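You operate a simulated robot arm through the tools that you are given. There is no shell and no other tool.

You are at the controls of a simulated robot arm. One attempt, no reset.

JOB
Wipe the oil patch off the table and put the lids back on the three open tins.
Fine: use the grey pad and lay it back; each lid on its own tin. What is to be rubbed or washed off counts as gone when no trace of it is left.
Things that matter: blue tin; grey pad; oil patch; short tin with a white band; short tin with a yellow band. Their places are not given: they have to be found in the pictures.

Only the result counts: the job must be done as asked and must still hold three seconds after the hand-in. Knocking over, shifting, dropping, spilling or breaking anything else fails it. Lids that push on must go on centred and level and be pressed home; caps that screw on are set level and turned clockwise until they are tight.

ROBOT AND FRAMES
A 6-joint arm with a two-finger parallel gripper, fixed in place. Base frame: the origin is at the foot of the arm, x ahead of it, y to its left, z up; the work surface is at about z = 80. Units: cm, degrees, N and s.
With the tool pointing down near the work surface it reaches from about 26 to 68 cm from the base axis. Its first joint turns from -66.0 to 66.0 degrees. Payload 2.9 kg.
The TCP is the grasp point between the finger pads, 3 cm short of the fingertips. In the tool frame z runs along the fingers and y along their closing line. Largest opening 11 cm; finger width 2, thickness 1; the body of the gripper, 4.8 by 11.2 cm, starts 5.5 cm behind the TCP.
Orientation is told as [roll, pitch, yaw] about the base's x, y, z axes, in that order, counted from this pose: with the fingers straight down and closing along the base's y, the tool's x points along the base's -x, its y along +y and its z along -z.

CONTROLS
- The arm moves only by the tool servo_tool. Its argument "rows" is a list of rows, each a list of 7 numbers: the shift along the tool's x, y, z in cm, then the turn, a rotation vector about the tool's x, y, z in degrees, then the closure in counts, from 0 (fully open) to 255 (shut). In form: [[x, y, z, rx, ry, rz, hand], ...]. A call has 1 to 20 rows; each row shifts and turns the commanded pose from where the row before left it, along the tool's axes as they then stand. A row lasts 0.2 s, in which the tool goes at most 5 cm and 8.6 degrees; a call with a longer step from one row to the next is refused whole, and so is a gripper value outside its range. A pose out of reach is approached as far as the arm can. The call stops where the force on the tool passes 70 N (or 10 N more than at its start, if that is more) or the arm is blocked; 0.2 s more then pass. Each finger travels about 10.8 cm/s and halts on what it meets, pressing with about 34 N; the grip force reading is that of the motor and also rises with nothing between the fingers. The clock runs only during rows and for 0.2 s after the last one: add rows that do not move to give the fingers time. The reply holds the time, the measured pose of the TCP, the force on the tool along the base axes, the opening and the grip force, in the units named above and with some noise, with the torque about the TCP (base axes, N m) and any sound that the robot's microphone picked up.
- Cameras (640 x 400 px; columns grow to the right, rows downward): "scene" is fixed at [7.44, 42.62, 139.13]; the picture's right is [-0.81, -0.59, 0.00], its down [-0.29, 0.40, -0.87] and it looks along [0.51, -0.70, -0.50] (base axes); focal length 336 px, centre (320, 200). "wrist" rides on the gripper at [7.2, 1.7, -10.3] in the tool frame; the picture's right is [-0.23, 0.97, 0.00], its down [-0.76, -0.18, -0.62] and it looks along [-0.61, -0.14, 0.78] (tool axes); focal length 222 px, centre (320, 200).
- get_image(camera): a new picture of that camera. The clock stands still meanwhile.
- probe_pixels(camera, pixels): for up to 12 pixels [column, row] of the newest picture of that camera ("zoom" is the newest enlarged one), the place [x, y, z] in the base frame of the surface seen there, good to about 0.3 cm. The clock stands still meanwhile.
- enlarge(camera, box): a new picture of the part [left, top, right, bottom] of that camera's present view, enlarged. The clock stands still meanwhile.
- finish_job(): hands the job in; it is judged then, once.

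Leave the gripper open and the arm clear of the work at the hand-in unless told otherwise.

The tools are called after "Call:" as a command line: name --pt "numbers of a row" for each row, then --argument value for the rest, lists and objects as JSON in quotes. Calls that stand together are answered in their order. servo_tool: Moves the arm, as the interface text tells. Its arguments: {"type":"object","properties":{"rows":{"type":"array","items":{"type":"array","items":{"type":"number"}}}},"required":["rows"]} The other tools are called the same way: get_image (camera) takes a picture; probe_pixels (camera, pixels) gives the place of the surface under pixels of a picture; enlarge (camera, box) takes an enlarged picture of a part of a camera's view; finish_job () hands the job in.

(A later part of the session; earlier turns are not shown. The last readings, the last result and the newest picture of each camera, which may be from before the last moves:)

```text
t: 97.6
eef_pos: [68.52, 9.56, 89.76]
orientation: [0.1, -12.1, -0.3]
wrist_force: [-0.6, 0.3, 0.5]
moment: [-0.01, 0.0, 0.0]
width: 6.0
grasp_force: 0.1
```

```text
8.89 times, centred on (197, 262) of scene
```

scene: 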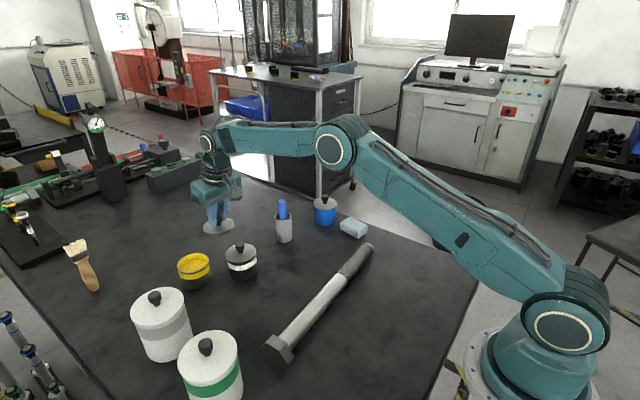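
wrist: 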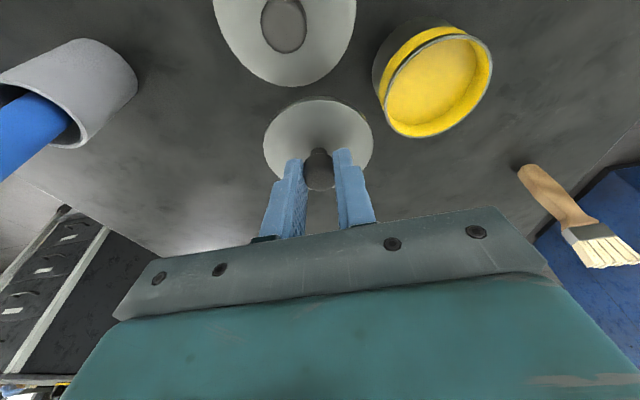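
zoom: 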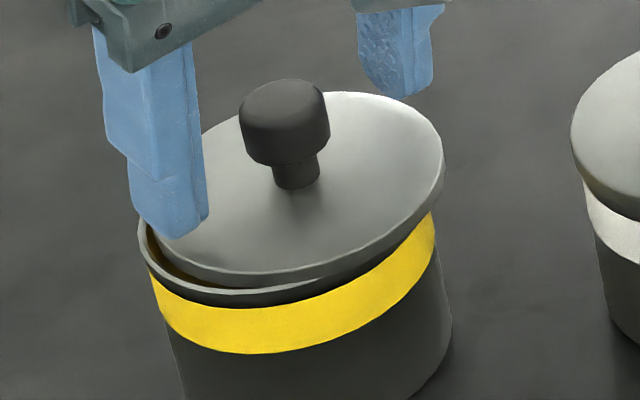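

The knob is centred between the fingers. I'll fix the 0.3° yaw, close on it and lift 0.5 cm to re-centre.

Call:
servo_tool --pt "0 0 0 0 0 -0.3 116" --pt "0 0 0 0 0 0 160" --pt "0 0 0 0 0 0 185" --pt "0 0 0 0 0 0 255" --pt "0 0 0 0 0 0 255" --pt "0 0 0 0 0 0 255" --pt "-0.125 0 -0.587 0 0 0 255" --pt "0 0 0 0 0 0 255" --pt "0 0 0 0 0 0 255"

Call:
enlarge --camera "wrist" --box '[256, 70, 384, 150]'

Call:
enlarge --camera "scene" --box '[173, 247, 213, 277]'

Call:
enlarge --camera "wrist" --box '[256, 100, 384, 220]'

```text
t: 99.6
eef_pos: [68.66, 9.45, 90.48]
orientation: [0.0, -12.0, 0.1]
wrist_force: [0.6, 0.8, -0.7]
moment: [-0.02, 0.01, -0.01]
width: 1.92
grasp_force: 34.2
```

```text
5.00 times, centred on (320, 110) of wrist
```

zoom: 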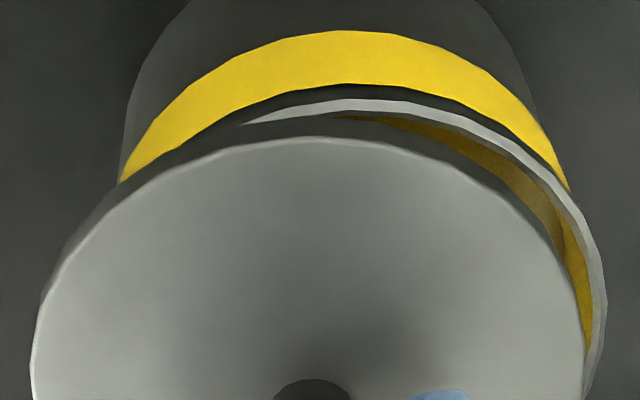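

```text
13.33 times, centred on (193, 262) of scene
```

zoom: 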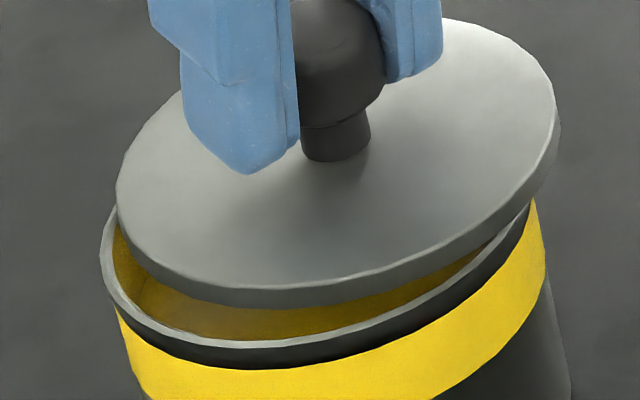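

```text
3.33 times, centred on (320, 160) of wrist
```

zoom: 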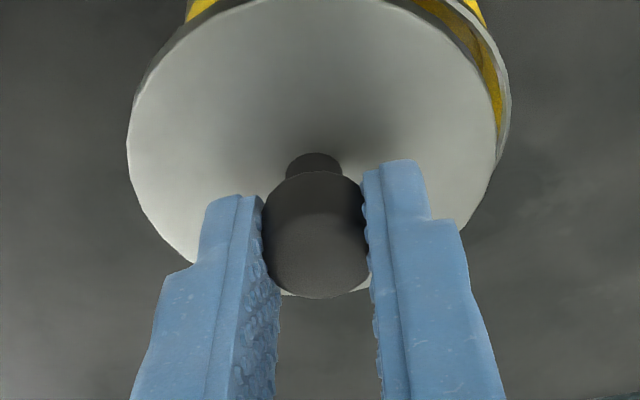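

Regripped. The lid is about (−0.24, −0.6) off from the tin centre. I'll correct by (+0.22, +0.58) and look again.

Call:
servo_tool --pt "-0.215 0.58 0.046 0 0 0 255" --pt "0 0 0 0 0 0 255" --pt "0.042 0 0.196 0 0 0 255" --pt "0 0 0 0 0 0 255" --pt "0 0 0 0 0 0 255"

Call:
enlarge --camera "wrist" --box '[256, 70, 384, 150]'

Call:
enlarge --camera "scene" --box '[173, 247, 213, 277]'

```text
t: 100.8
eef_pos: [68.88, 9.98, 90.28]
orientation: [0.0, -12.1, 0.1]
wrist_force: [-1.2, 0.0, -1.1]
moment: [0.02, 0.0, 0.03]
width: 1.93
grasp_force: 34.2
```

```text
5.00 times, centred on (320, 110) of wrist
```

zoom: 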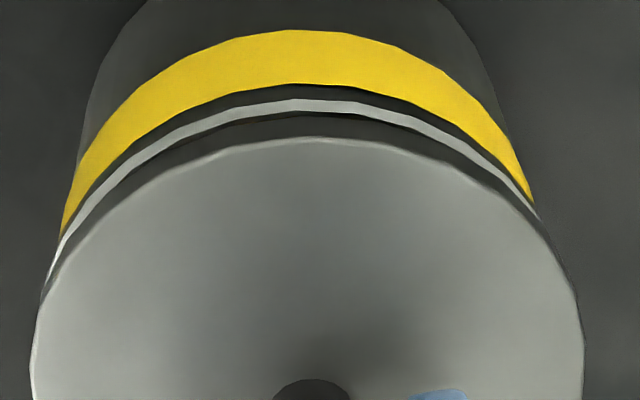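

```text
13.33 times, centred on (193, 262) of scene
```

zoom: 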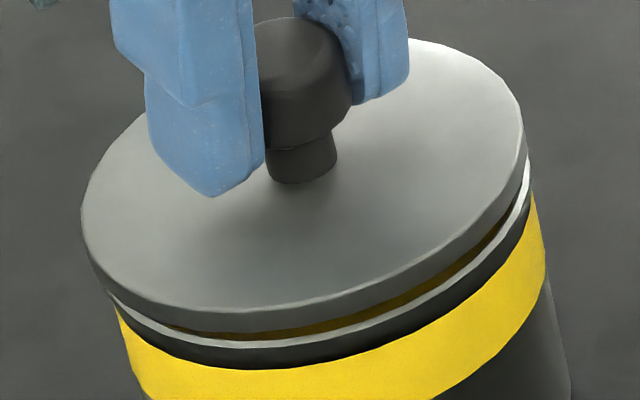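

Both views agree the lid is about 0.1 cm too far +x. I'll correct (−0.10, −0.02) and lower into light contact.

Call:
servo_tool --pt "0.098 -0.02 -0.02 0 0 0 255" --pt "0.042 0 0.196 0 0 0 255" --pt "0.021 0 0.098 0 0 0 255" --pt "0 0 0 0 0 0 255" --pt "0 0 0 0 0 0 255"

Call:
enlarge --camera "wrist" --box '[256, 70, 384, 150]'

Call:
enlarge --camera "scene" --box '[173, 247, 213, 277]'

```text
t: 102.0
eef_pos: [68.81, 10.05, 89.92]
orientation: [-0.1, -12.0, 0.1]
wrist_force: [0.2, -0.7, -1.5]
moment: [-0.01, -0.02, 0.0]
width: 1.92
grasp_force: 34.3
```

```text
5.00 times, centred on (320, 110) of wrist
```

zoom: 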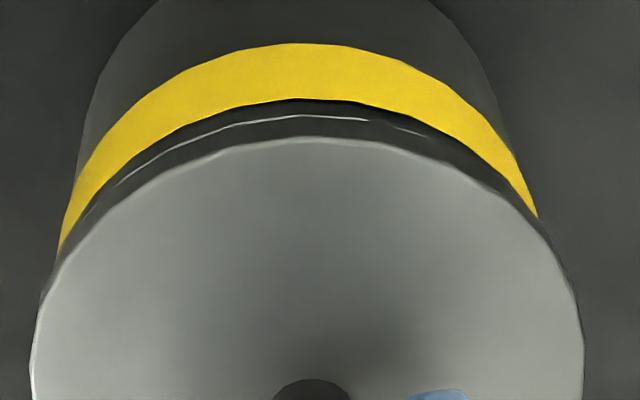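

```text
13.33 times, centred on (193, 262) of scene
```

zoom: 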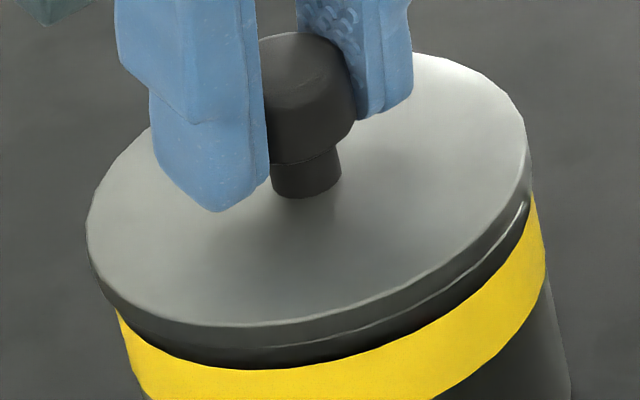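

Just about touching. A last nudge (−0.03, −0.04), then I'll press in small steps with compensation for the arm's bending.

Call:
servo_tool --pt "0.03 -0.04 0 0 0 0 255" --pt "0.021 0 0.098 0 0 0 255" --pt "0.04 -0.01 0.098 0 0 0 255" --pt "0.05 -0.015 0.098 0 0 0 255" --pt "0 0 0 0 0 0 255"

Call:
enlarge --camera "wrist" --box '[256, 70, 384, 150]'

Call:
enlarge --camera "scene" --box '[173, 247, 213, 277]'

```text
t: 103.2
eef_pos: [68.7, 9.96, 89.85]
orientation: [0.0, -12.3, 0.0]
wrist_force: [4.3, -1.2, 15.6]
moment: [0.03, 0.15, -0.01]
width: 1.93
grasp_force: 33.6
```

```text
5.00 times, centred on (320, 110) of wrist
```

zoom: 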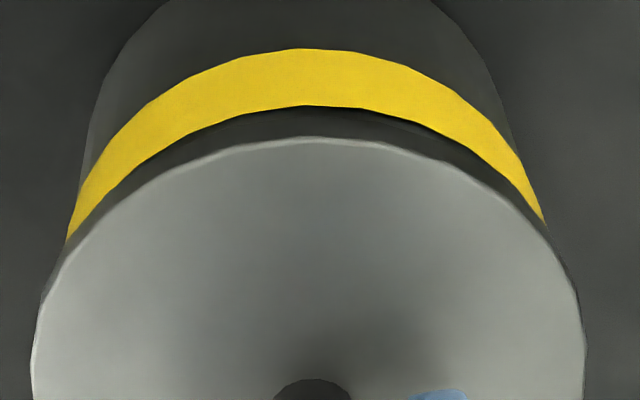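

```text
13.33 times, centred on (193, 262) of scene
```

zoom: 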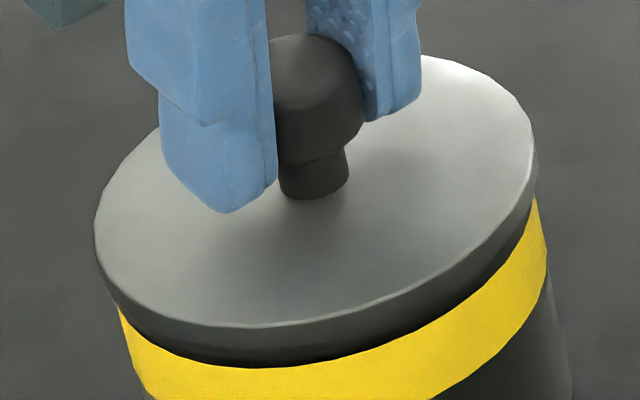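

15.6 N, lid now ~0.05 cm to the right (over-compensated in x). I'll move +0.06 in x and press a little more.

Call:
servo_tool --pt "-0.04 0.01 0.03 0 0 0 255" --pt "-0.02 0.01 0.07 0 0 0 255" --pt "0.02 0 0.098 0 0 0 255" --pt "0 0 0 0 0 0 255"

Call:
enlarge --camera "wrist" --box '[256, 70, 384, 150]'

Call:
enlarge --camera "scene" --box '[173, 247, 213, 277]'

```text
t: 104.2
eef_pos: [68.71, 9.87, 89.79]
orientation: [0.1, -12.4, 0.1]
wrist_force: [-2.4, -5.6, 28.2]
moment: [-0.06, 0.07, -0.03]
width: 1.91
grasp_force: 33.8
```

```text
5.00 times, centred on (320, 110) of wrist
```

zoom: 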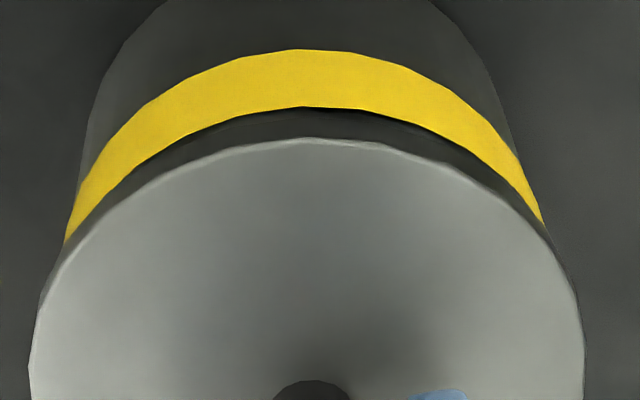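

```text
13.33 times, centred on (193, 262) of scene
```

zoom: 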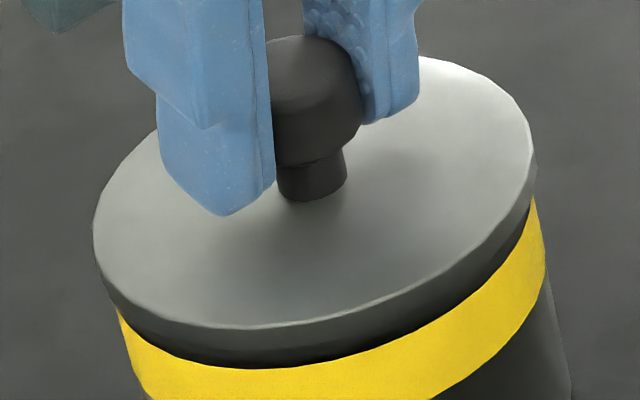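

Aligned within about 0.05 cm by both views and pressed at 28 N, but no snap yet. I'll make a small search under load, starting with steps toward (−x, +y).

Call:
servo_tool --pt "0.049 0.065 -0.01 0 0 0 255" --pt "0 0 0 0 0 0 255" --pt "0.049 0.065 -0.01 0 0 0 255" --pt "0 0 0 0 0 0 255"

Call:
enlarge --camera "scene" --box '[173, 247, 213, 277]'

Call:
enlarge --camera "wrist" --box '[256, 70, 384, 150]'

```text
t: 105.2
eef_pos: [68.71, 9.95, 89.88]
orientation: [0.1, -12.3, 0.0]
wrist_force: [6.9, -8.7, 22.4]
moment: [-0.12, -0.26, -0.08]
width: 1.89
grasp_force: 34.1
```

```text
13.33 times, centred on (193, 262) of scene
```

zoom: 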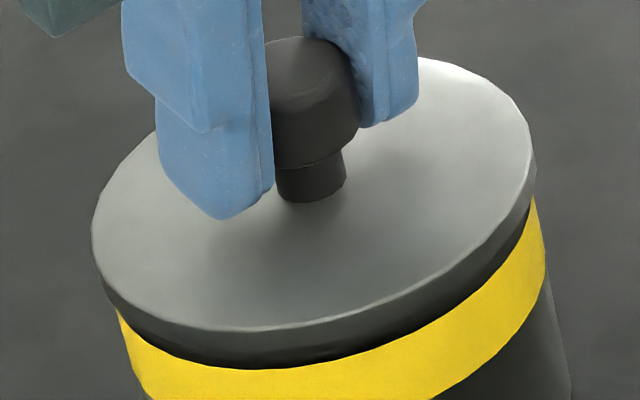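

```text
5.00 times, centred on (320, 110) of wrist
```

zoom: 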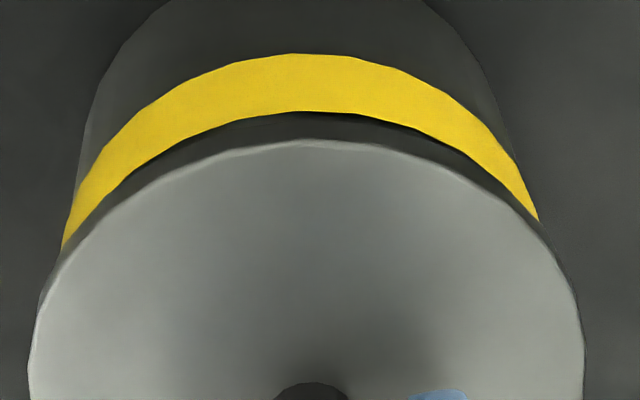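

No snap. To judge the alignment more exactly I'll zoom the wrist view at the left and right edges of lid and tin.

Call:
enlarge --camera "wrist" --box '[254, 90, 302, 120]'

Call:
enlarge --camera "wrist" --box '[342, 90, 390, 120]'

Call:
enlarge --camera "wrist" --box '[250, 120, 298, 150]'

Call:
enlarge --camera "wrist" --box '[346, 120, 394, 150]'

```text
13.33 times, centred on (278, 105) of wrist
```

zoom: 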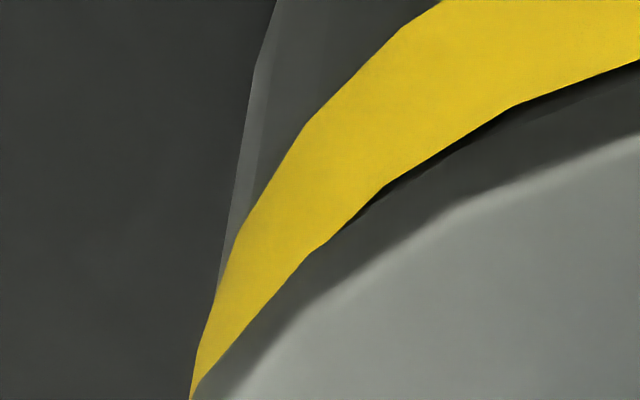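

```text
13.33 times, centred on (366, 105) of wrist
```

zoom: 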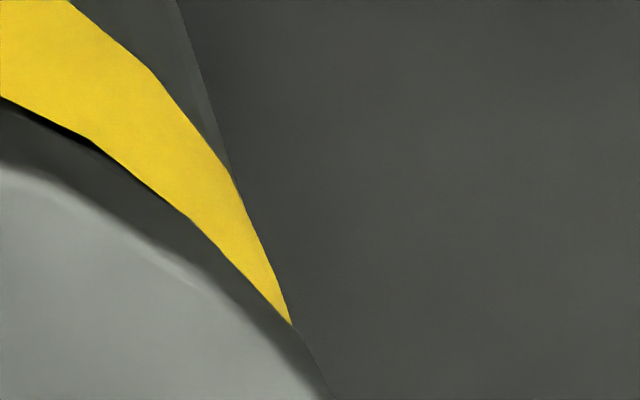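

```text
13.33 times, centred on (274, 135) of wrist
```

zoom: 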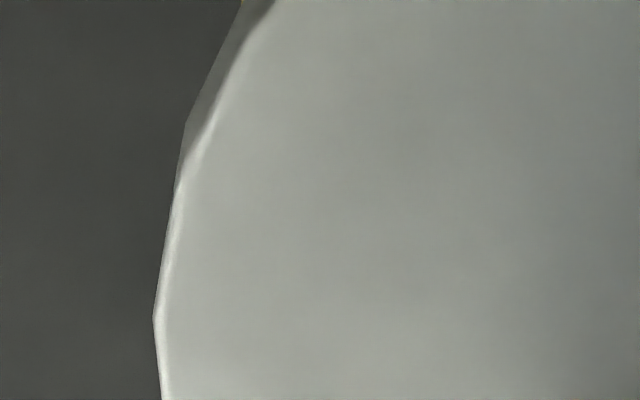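

```text
13.33 times, centred on (370, 135) of wrist
```

zoom: 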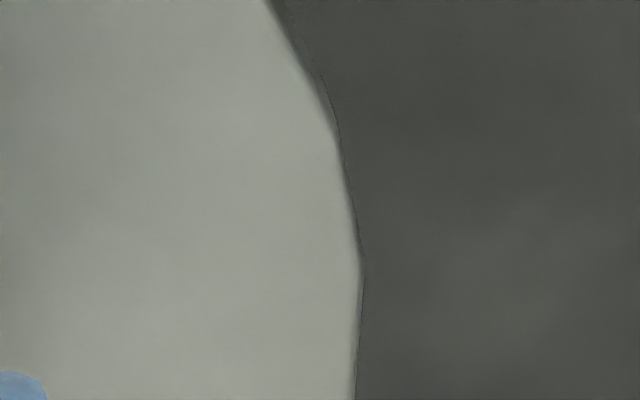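

By vertical-edge geometry the lid is already within ~0.05 cm of the tin axis. I'll check whether it sits level by zooming the scene view on the left, front and right of the lid/rim joint.

Call:
enlarge --camera "scene" --box '[174, 262, 190, 274]'

Call:
enlarge --camera "scene" --box '[198, 258, 214, 270]'

Call:
enlarge --camera "scene" --box '[184, 267, 200, 279]'

Call:
enlarge --camera "scene" --box '[221, 240, 261, 270]'

```text
16.00 times, centred on (182, 268) of scene
```

zoom: 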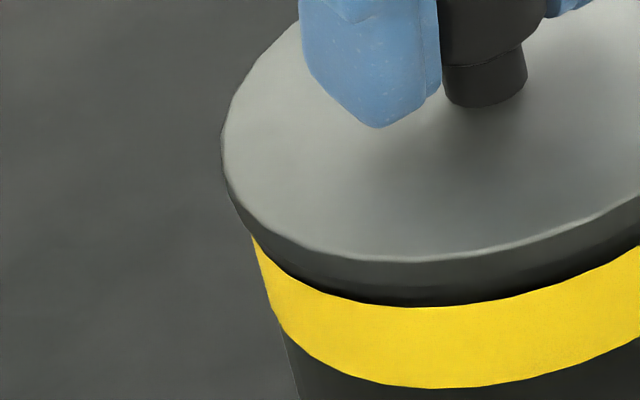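

```text
16.00 times, centred on (206, 264) of scene
```

zoom: 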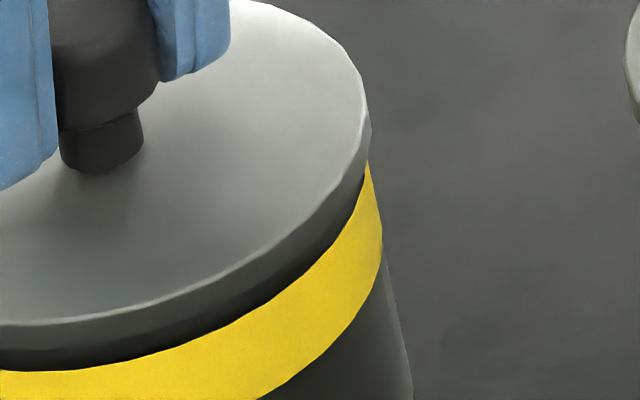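

```text
16.00 times, centred on (192, 273) of scene
```

zoom: 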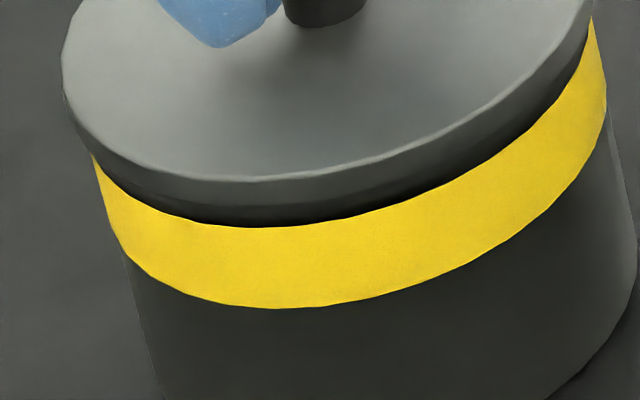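

```text
13.33 times, centred on (241, 255) of scene
```

zoom: 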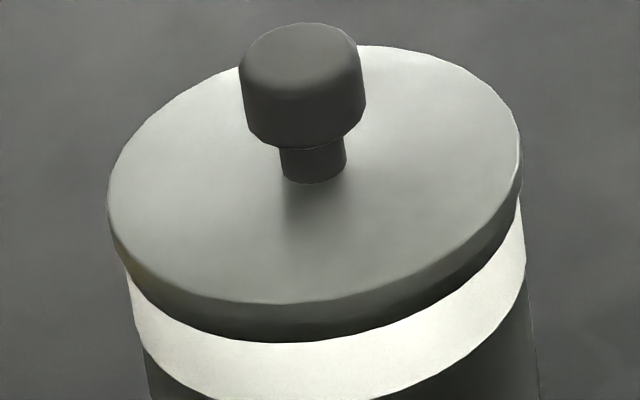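

The joint looks nearly even. The hand still pushes sideways (6.9, −8.7 N), so I'll relax: up 0.2, shift (+0.10, −0.10) to a neutral position, then press down 0.3 again.

Call:
servo_tool --pt "-0.042 0 -0.196 0 0 0 255" --pt "-0.098 -0.1 0.02 0 0 0 255" --pt "0.025 0 0.098 0 0 0 255" --pt "0.03 -0.01 0.098 0 0 0 255" --pt "0.03 -0.01 0.098 0 0 0 255" --pt "0 0 0 0 0 0 255"

Call:
enlarge --camera "scene" --box '[173, 247, 213, 277]'

```text
t: 106.6
eef_pos: [68.52, 10.07, 89.74]
orientation: [0.1, -12.3, 0.2]
wrist_force: [-11.4, 2.7, 30.5]
moment: [0.03, 0.26, 0.03]
width: 1.92
grasp_force: 33.7
```

```text
13.33 times, centred on (193, 262) of scene
```

zoom: 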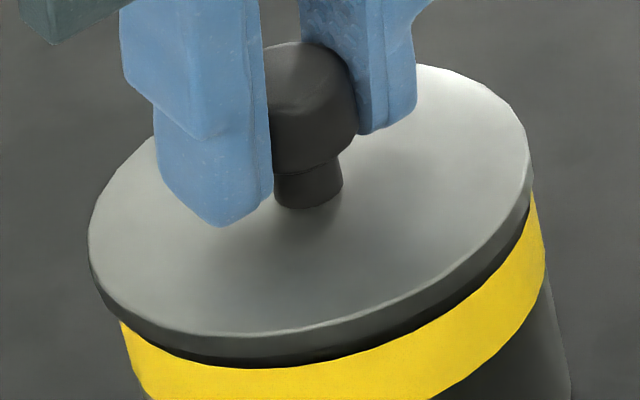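

The lid appears to have moved about 8 zoom px down in the scene view. I'll check the wrist view.

Call:
enlarge --camera "wrist" --box '[256, 70, 384, 150]'

Call:
enlarge --camera "scene" --box '[184, 267, 200, 279]'

Call:
enlarge --camera "scene" --box '[166, 235, 226, 300]'

```text
5.00 times, centred on (320, 110) of wrist
```

zoom: 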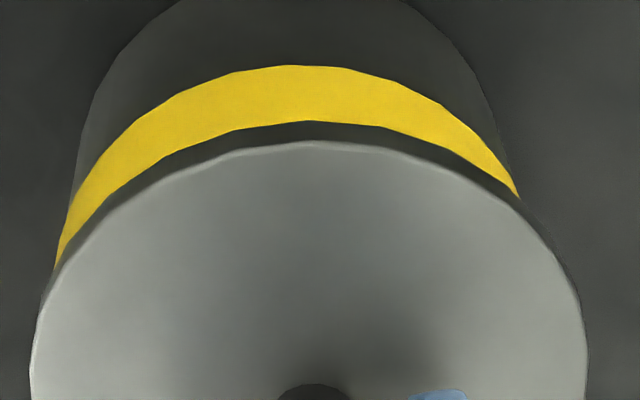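

```text
16.00 times, centred on (192, 273) of scene
```

zoom: 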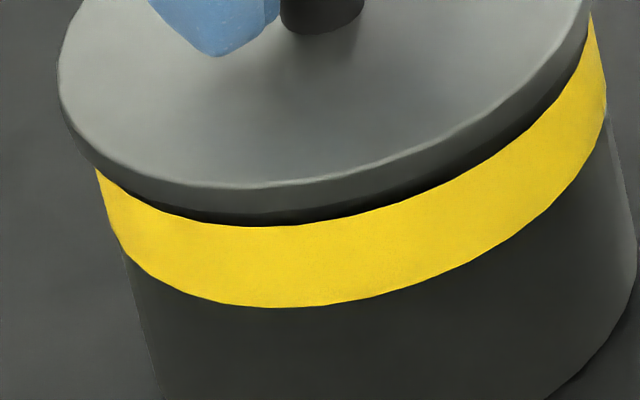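

```text
6.15 times, centred on (196, 268) of scene
```

zoom: 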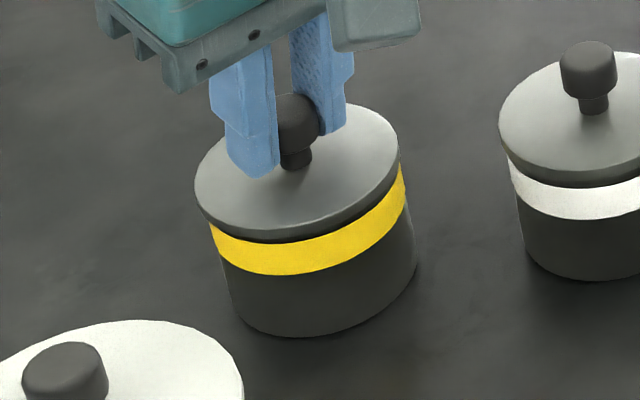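

The lid has now dropped ~0.1 cm onto the rim but sits ~0.15 cm too far to +y. I'll ease up 0.12, shift (−0.08, −0.14), and press again.

Call:
servo_tool --pt "-0.025 0 -0.12 0 0 0 255" --pt "0.078 -0.07 -0.016 0 0 0 255" --pt "0 -0.07 0 0 0 0 255" --pt "0.025 0 0.12 0 0 0 255" --pt "0 0 0 0 0 0 255"

Call:
enlarge --camera "scene" --box '[173, 247, 213, 277]'

Call:
enlarge --camera "wrist" --box '[256, 70, 384, 150]'

```text
t: 107.8
eef_pos: [68.46, 9.94, 89.71]
orientation: [0.1, -12.4, 0.0]
wrist_force: [1.8, 9.3, 24.4]
moment: [0.14, -0.12, 0.06]
width: 1.92
grasp_force: 34.3
```

```text
13.33 times, centred on (193, 262) of scene
```

zoom: 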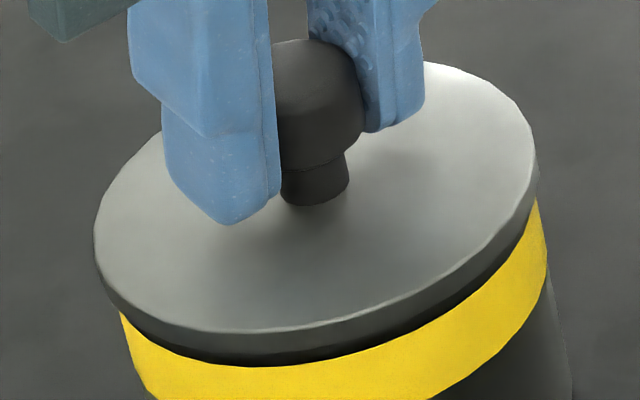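

```text
5.00 times, centred on (320, 110) of wrist
```

zoom: 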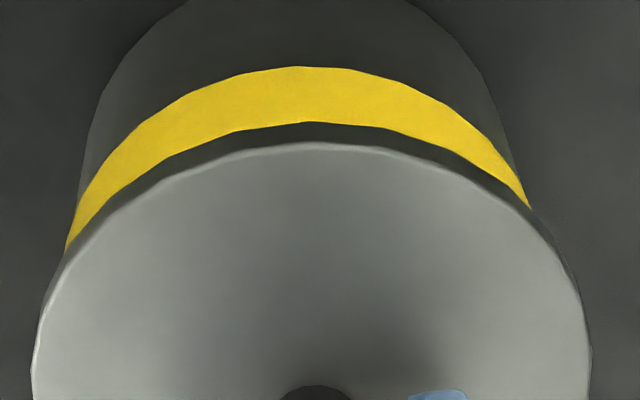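

Now it's ~0.1 cm short in x. Ease up 0.12, shift (+0.10, −0.02), press 0.17.

Call:
servo_tool --pt "-0.025 0 -0.12 0 0 0 255" --pt "-0.098 -0.02 0.02 0 0 0 255" --pt "0 0 0 0 0 0 255" --pt "0.025 0 0.12 0 0 0 255" --pt "0.02 0 0.06 0 0 0 255" --pt "0 0 0 0 0 0 255"

Call:
enlarge --camera "scene" --box '[173, 247, 213, 277]'

Call:
enlarge --camera "wrist" --box '[256, 70, 384, 150]'

```text
t: 109.2
eef_pos: [68.66, 9.8, 89.56]
orientation: [0.0, -12.3, 0.1]
wrist_force: [-7.0, 8.3, 26.3]
moment: [0.05, 0.11, 0.0]
width: 1.91
grasp_force: 33.7
```

```text
13.33 times, centred on (193, 262) of scene
```

zoom: 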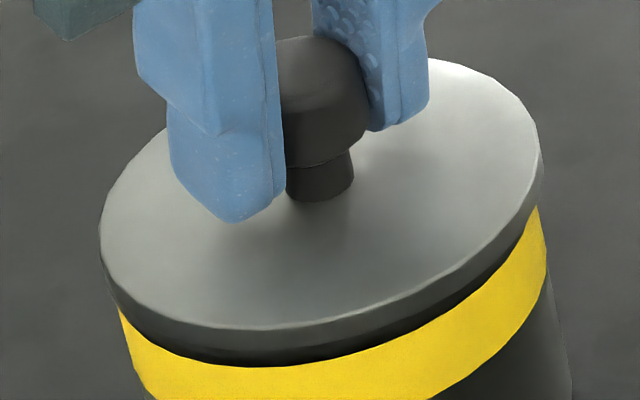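

```text
5.00 times, centred on (320, 110) of wrist
```

zoom: 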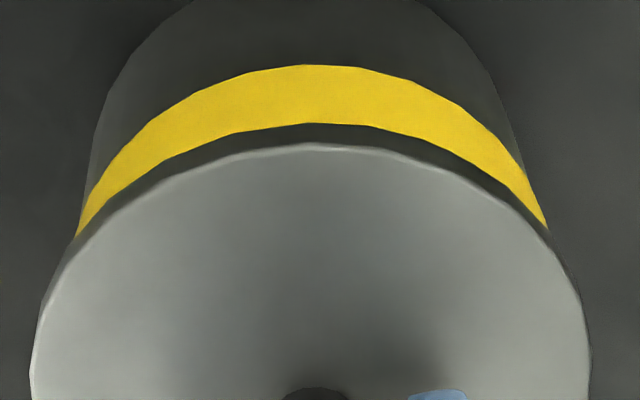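

No snap yet; the lid follows with stick-slip. I'll sweep it slowly under load through the estimated centre: three small steps toward (+x, +y).

Call:
servo_tool --pt "-0.044 0.04 0.01 0 0 0 255" --pt "-0.044 0.04 0.01 0 0 0 255" --pt "-0.044 0.04 0.01 0 0 0 255" --pt "0 0 0 0 0 0 255"

Call:
enlarge --camera "scene" --box '[173, 247, 213, 277]'

Call:
enlarge --camera "wrist" --box '[256, 70, 384, 150]'

```text
t: 110.2
eef_pos: [68.97, 9.78, 89.61]
orientation: [-0.1, -12.2, 0.0]
wrist_force: [-12.5, 0.7, 26.9]
moment: [0.03, 0.08, 0.01]
width: 1.94
grasp_force: 33.9
```

```text
13.33 times, centred on (193, 262) of scene
```

zoom: 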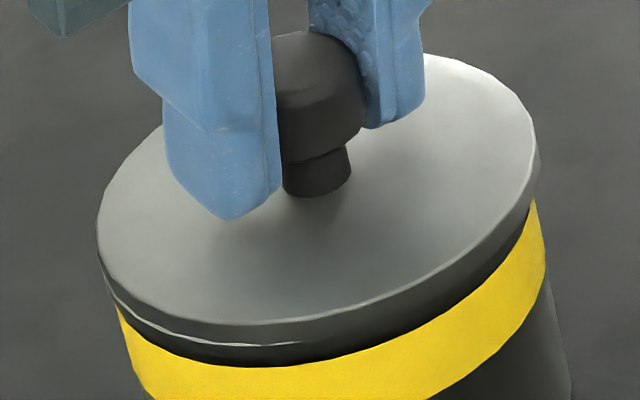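

```text
5.00 times, centred on (320, 110) of wrist
```

zoom: 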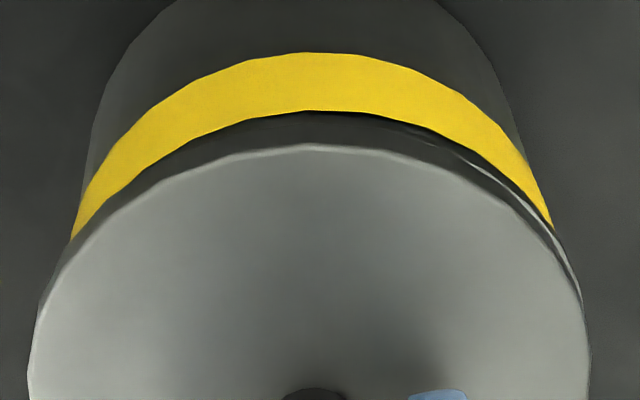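

The lid is now cocked: its +y side is slightly raised, which means it needs to go further +y. I'll ease the x load a little and step +y under load.

Call:
servo_tool --pt "0.02 0.05 -0.004 0 0 0 255" --pt "0 0.05 0 0 0 0 255" --pt "0 0.05 0 0 0 0 255" --pt "0 0 0 0 0 0 255"

Call:
enlarge --camera "scene" --box '[173, 247, 213, 277]'

Call:
enlarge --camera "wrist" --box '[256, 70, 384, 150]'

```text
t: 111.2
eef_pos: [68.88, 10.12, 89.57]
orientation: [0.0, -12.5, -0.1]
wrist_force: [-0.1, -11.7, 24.3]
moment: [-0.17, -0.15, -0.09]
width: 1.94
grasp_force: 34.2
```

```text
13.33 times, centred on (193, 262) of scene
```

zoom: 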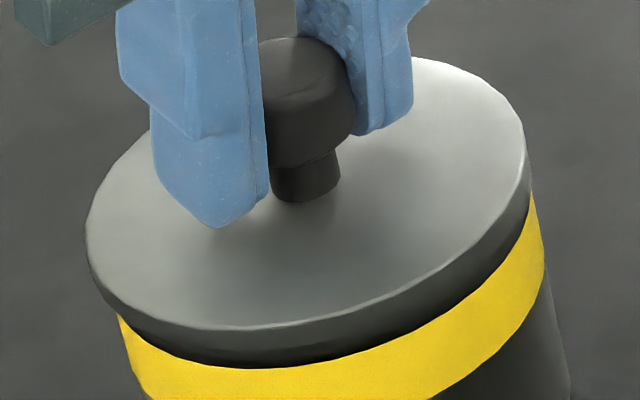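

```text
5.00 times, centred on (320, 110) of wrist
```

zoom: 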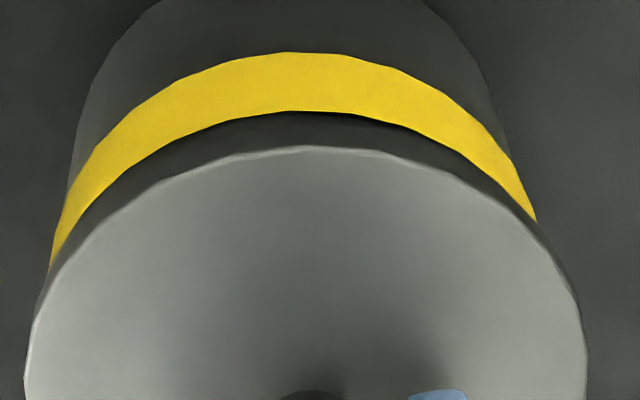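

We crossed close to the centre at ~25 N without a snap. I'll shift back slightly (−0.05, −0.12) to remove the side force, then press harder.

Call:
servo_tool --pt "0.025 -0.06 -0.005 0 0 0 255" --pt "0.025 -0.06 -0.005 0 0 0 255" --pt "0.04 0 0.098 0 0 0 255" --pt "0.04 0 0.098 0 0 0 255" --pt "0 0 0 0 0 0 255"

Call:
enlarge --camera "scene" --box '[173, 247, 213, 277]'

Call:
enlarge --camera "wrist" --box '[256, 70, 384, 150]'

```text
t: 112.4
eef_pos: [68.85, 10.08, 89.48]
orientation: [0.2, -12.7, 0.0]
wrist_force: [7.2, -3.2, 25.4]
moment: [-0.03, -0.05, -0.03]
width: 1.91
grasp_force: 34.1
```

```text
13.33 times, centred on (193, 262) of scene
```

zoom: 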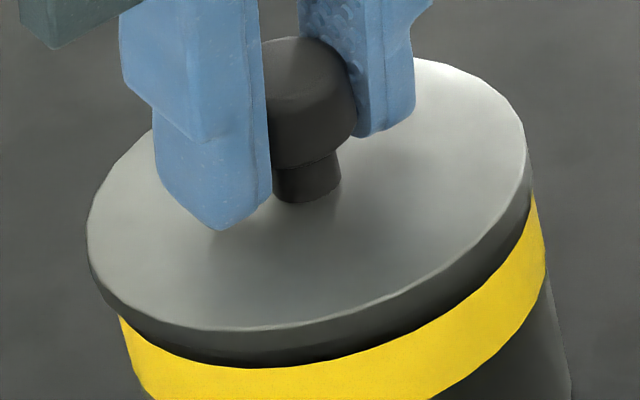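

```text
5.00 times, centred on (320, 110) of wrist
```

zoom: 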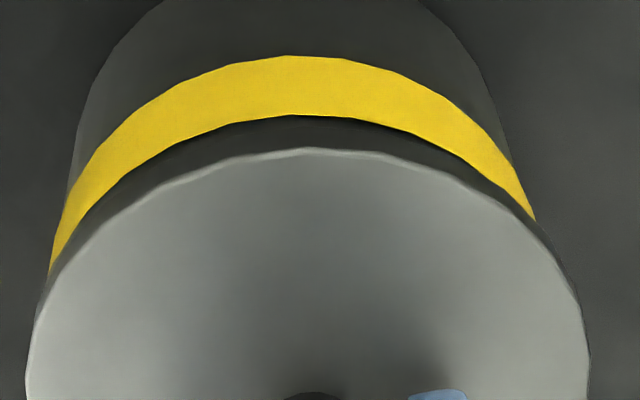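

The fingers slip at ~25–30 N, but the tips are only ~0.2 cm above the lid plate. I'll shift −y a little and keep going down so the fingertips bear directly on the plate.

Call:
servo_tool --pt "-0.03 -0.06 0.006 0 0 0 255" --pt "-0.02 -0.06 0.004 0 0 0 255" --pt "0.03 0 0.098 0 0 0 255" --pt "0.03 0 0.098 0 0 0 255" --pt "0.03 0 0.098 0 0 0 255" --pt "0 0 0 0 0 0 255"

Call:
enlarge --camera "scene" --box '[173, 247, 213, 277]'

Call:
enlarge --camera "wrist" --box '[256, 70, 384, 150]'

```text
t: 113.8
eef_pos: [68.83, 10.05, 89.49]
orientation: [0.1, -12.6, 0.0]
wrist_force: [-1.0, 6.5, 31.5]
moment: [0.06, 0.03, 0.04]
width: 1.92
grasp_force: 34.1
```

```text
13.33 times, centred on (193, 262) of scene
```

zoom: 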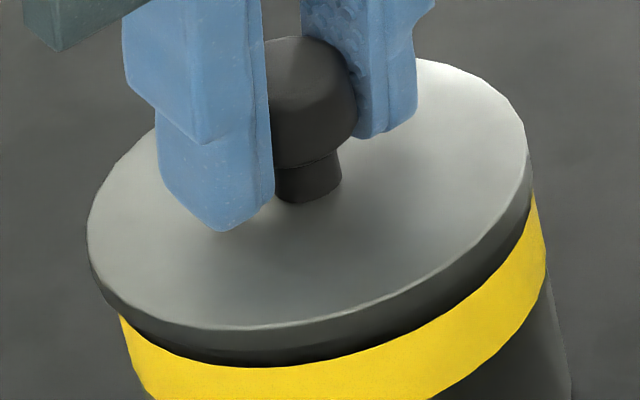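

```text
5.00 times, centred on (320, 110) of wrist
```

zoom: 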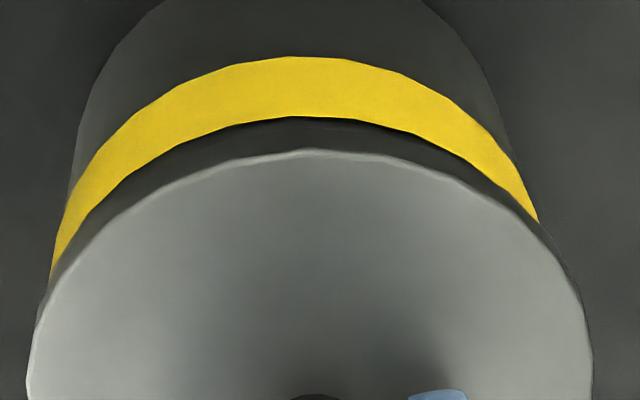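

31.5 N, lid still ~0.08 cm too far +y with the hand pulling it −y. I'll unload a little so it slides into place, then press again.

Call:
servo_tool --pt "-0.04 0 -0.196 0 0 0 255" --pt "0 -0.02 0 0 0 0 255" --pt "0.04 0 0.147 0 0 0 255" --pt "0.03 0 0.098 0 0 0 255" --pt "0 0 0 0 0 0 255"

Call:
enlarge --camera "scene" --box '[173, 247, 213, 277]'

Call:
enlarge --camera "wrist" --box '[256, 70, 384, 150]'

```text
t: 115.0
eef_pos: [68.87, 9.9, 89.38]
orientation: [0.2, -12.5, 0.2]
wrist_force: [-4.1, 9.7, 33.8]
moment: [0.09, 0.05, 0.0]
width: 1.92
grasp_force: 34.3
```

```text
13.33 times, centred on (193, 262) of scene
```

zoom: 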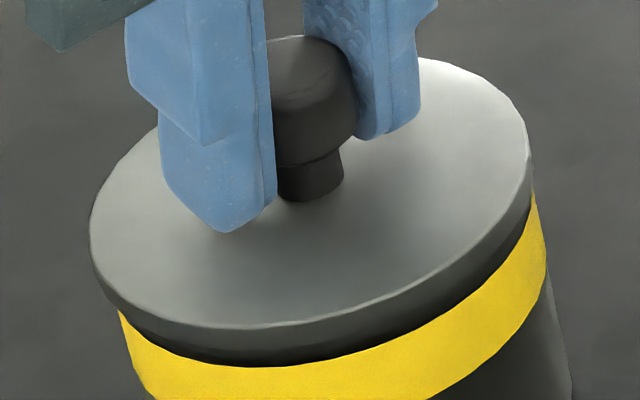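

```text
5.00 times, centred on (320, 110) of wrist
```

zoom: 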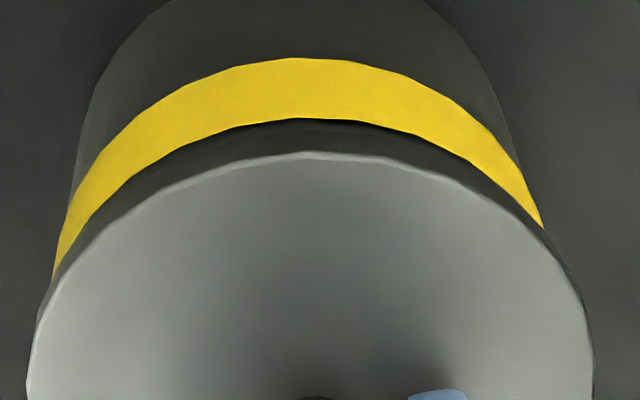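

Lateral is now exact (311.5) at 33.8 N; a little +y offset remains. One more unload with −0.06 y, then press to ~40 N.

Call:
servo_tool --pt "-0.05 0 -0.245 0 0 0 255" --pt "-0.02 -0.03 0 0 0 0 255" --pt "0.05 0 0.147 0 0 0 255" --pt "0.04 0 0.147 0 0 0 255" --pt "0.03 0 0.098 0 0 0 255" --pt "0 0 0 0 0 0 255"

Call:
enlarge --camera "scene" --box '[173, 247, 213, 277]'

Call:
enlarge --camera "wrist" --box '[256, 70, 384, 150]'

```text
t: 116.4
eef_pos: [68.89, 10.02, 89.27]
orientation: [0.1, -12.7, 0.1]
wrist_force: [-12.5, 13.3, 39.3]
moment: [0.15, 0.26, -0.04]
width: 1.91
grasp_force: 33.9
```

```text
13.33 times, centred on (193, 262) of scene
```

zoom: 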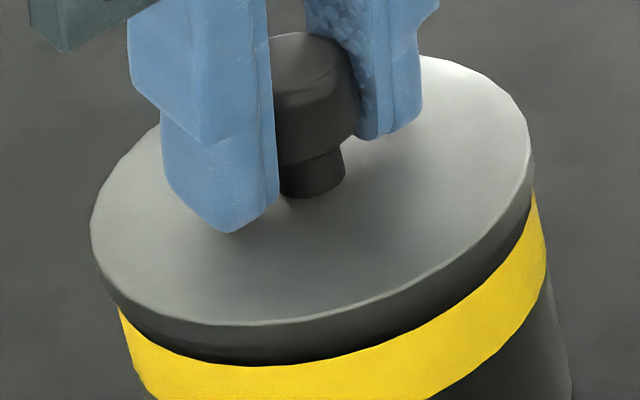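

```text
5.00 times, centred on (320, 110) of wrist
```

zoom: 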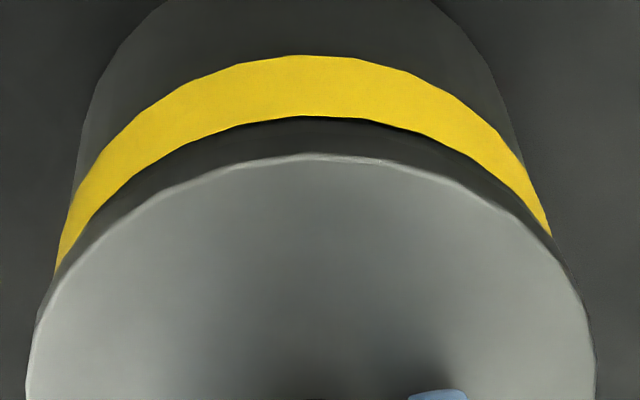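

39 N, aligned within ~0.02 cm, yet no snap. The hand pitch has bent to −12.7°, so the lid may be held ~0.6° off level. I'll neutralise the side forces (−0.12, +0.14) and rotate the pitch back by 0.6°.

Call:
servo_tool --pt "0.06 0.07 -0.012 0 0 0 255" --pt "0.06 0.07 -0.012 0 0.3 0 255" --pt "0 0 0 0 0.4 0 255" --pt "0 0 0 0 0 0 255"

Call:
enlarge --camera "scene" --box '[173, 247, 213, 277]'

Call:
enlarge --camera "wrist" --box '[256, 70, 384, 150]'

```text
t: 117.4
eef_pos: [68.93, 9.89, 89.33]
orientation: [0.1, -12.2, 0.0]
wrist_force: [2.5, 7.0, 32.6]
moment: [-0.07, -0.81, 0.08]
width: 1.91
grasp_force: 33.8
```

```text
13.33 times, centred on (193, 262) of scene
```

zoom: 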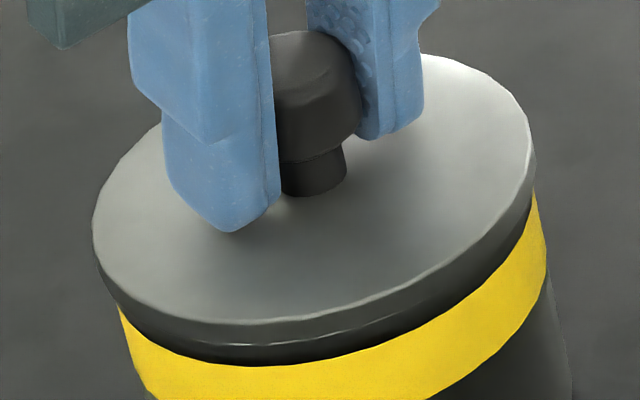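

```text
5.00 times, centred on (320, 110) of wrist
```

zoom: 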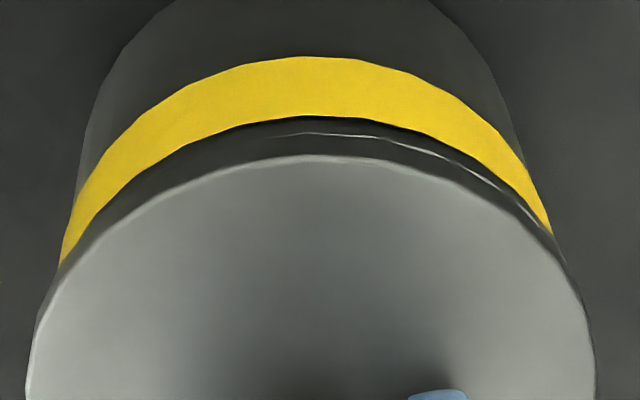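

Rotating lifted the near side, so the lid was actually flush before; I'll undo that. Next: unload to a few newtons with the lid flush, and read the side forces before releasing.

Call:
servo_tool --pt "-0.02 0.03 -0.1 0 -0.7 0 255" --pt "-0.02 0.03 -0.1 0 -0.6 0 255" --pt "0 0 0 0 0 0 255" --pt "0 0 0 0 0 0 255"

Call:
enlarge --camera "scene" --box '[173, 247, 213, 277]'

Call:
enlarge --camera "wrist" --box '[256, 70, 384, 150]'

```text
t: 118.4
eef_pos: [68.81, 9.91, 89.26]
orientation: [0.1, -13.2, -0.3]
wrist_force: [4.2, -9.6, 32.8]
moment: [-0.36, 0.64, 0.14]
width: 1.94
grasp_force: 33.9
```

```text
13.33 times, centred on (193, 262) of scene
```

zoom: 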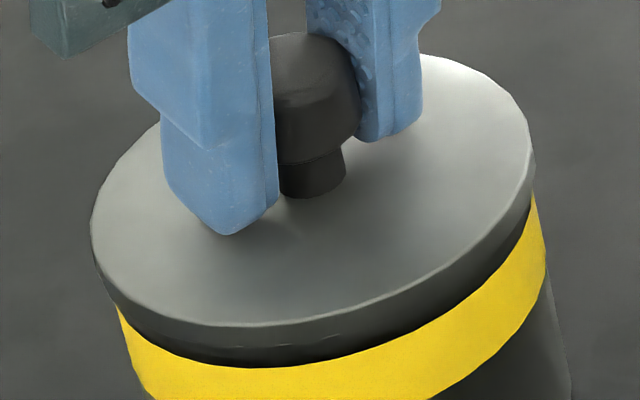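

```text
5.00 times, centred on (320, 110) of wrist
```

zoom: 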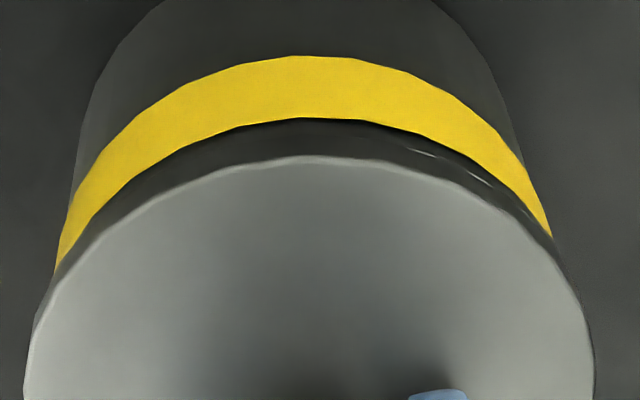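

Still 33 N since the fingertips bear on the plate. I'll raise 0.3 more and recheck forces.

Call:
servo_tool --pt "-0.032 0 -0.147 0 0.3 0 255" --pt "-0.032 0 -0.147 0 0 0 255" --pt "0 0 0 0 0 0 255" --pt "0 0 0 0 0 0 255"

Call:
enlarge --camera "scene" --box '[173, 247, 213, 277]'

Call:
enlarge --camera "wrist" --box '[256, 70, 384, 150]'

```text
t: 119.4
eef_pos: [68.68, 10.22, 89.29]
orientation: [0.1, -12.6, 0.1]
wrist_force: [8.2, -1.3, 19.6]
moment: [-0.03, -0.35, -0.01]
width: 1.92
grasp_force: 34.0
```

```text
13.33 times, centred on (193, 262) of scene
```

zoom: 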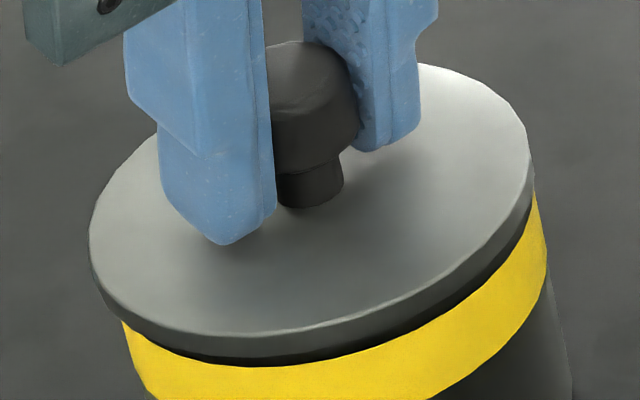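

```text
5.00 times, centred on (320, 110) of wrist
```

zoom: 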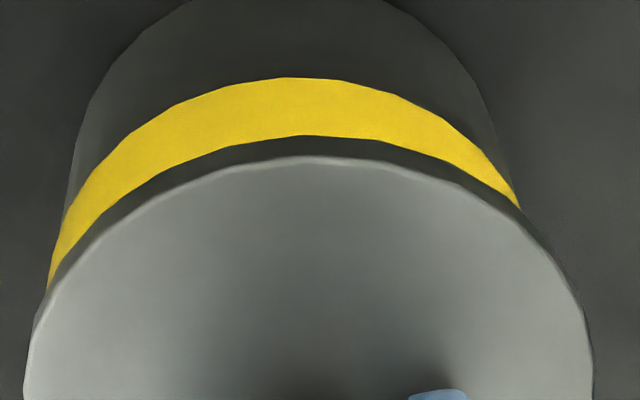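

The lid dropped again into the lower position seen before, at slightly +y. I'll look closely at the joint all round.

Call:
enlarge --camera "scene" --box '[174, 258, 190, 270]'

Call:
enlarge --camera "scene" --box '[198, 254, 214, 266]'

Call:
enlarge --camera "scene" --box '[184, 267, 200, 279]'

Call:
get_image --camera "wrist"

```text
16.00 times, centred on (182, 264) of scene
```

zoom: 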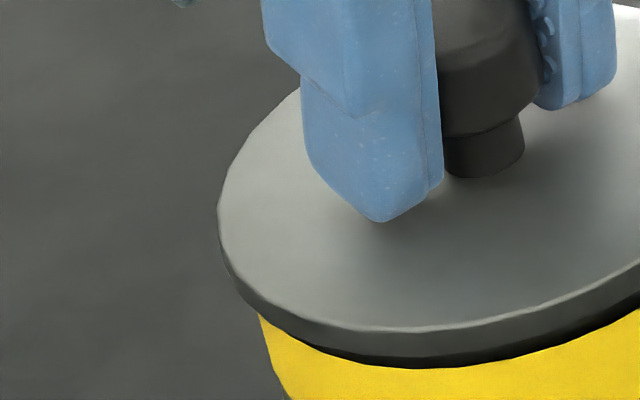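

```text
16.00 times, centred on (206, 260) of scene
```

zoom: 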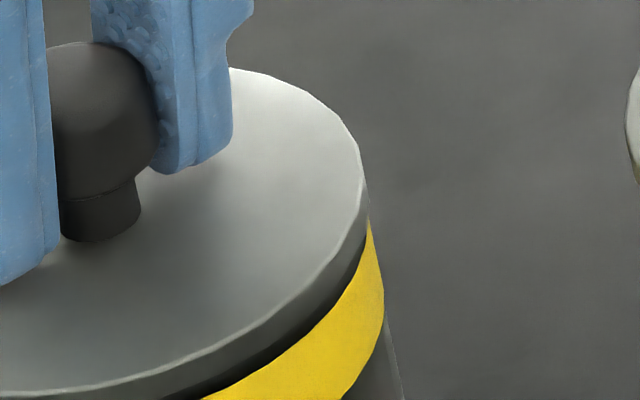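

```text
16.00 times, centred on (192, 273) of scene
```

zoom: 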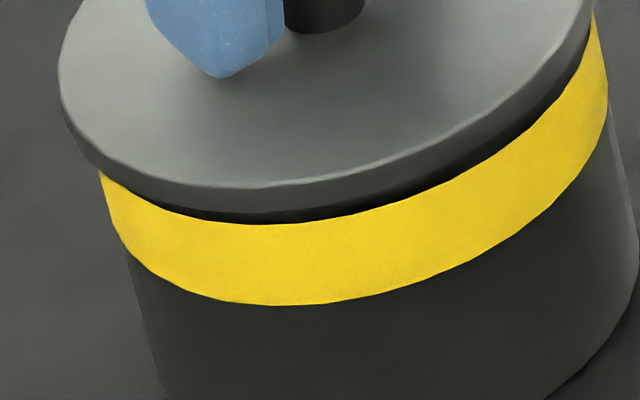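

```text
taken
```

wrist: 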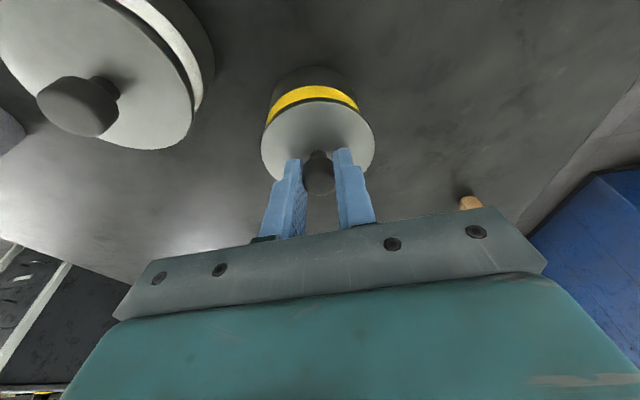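

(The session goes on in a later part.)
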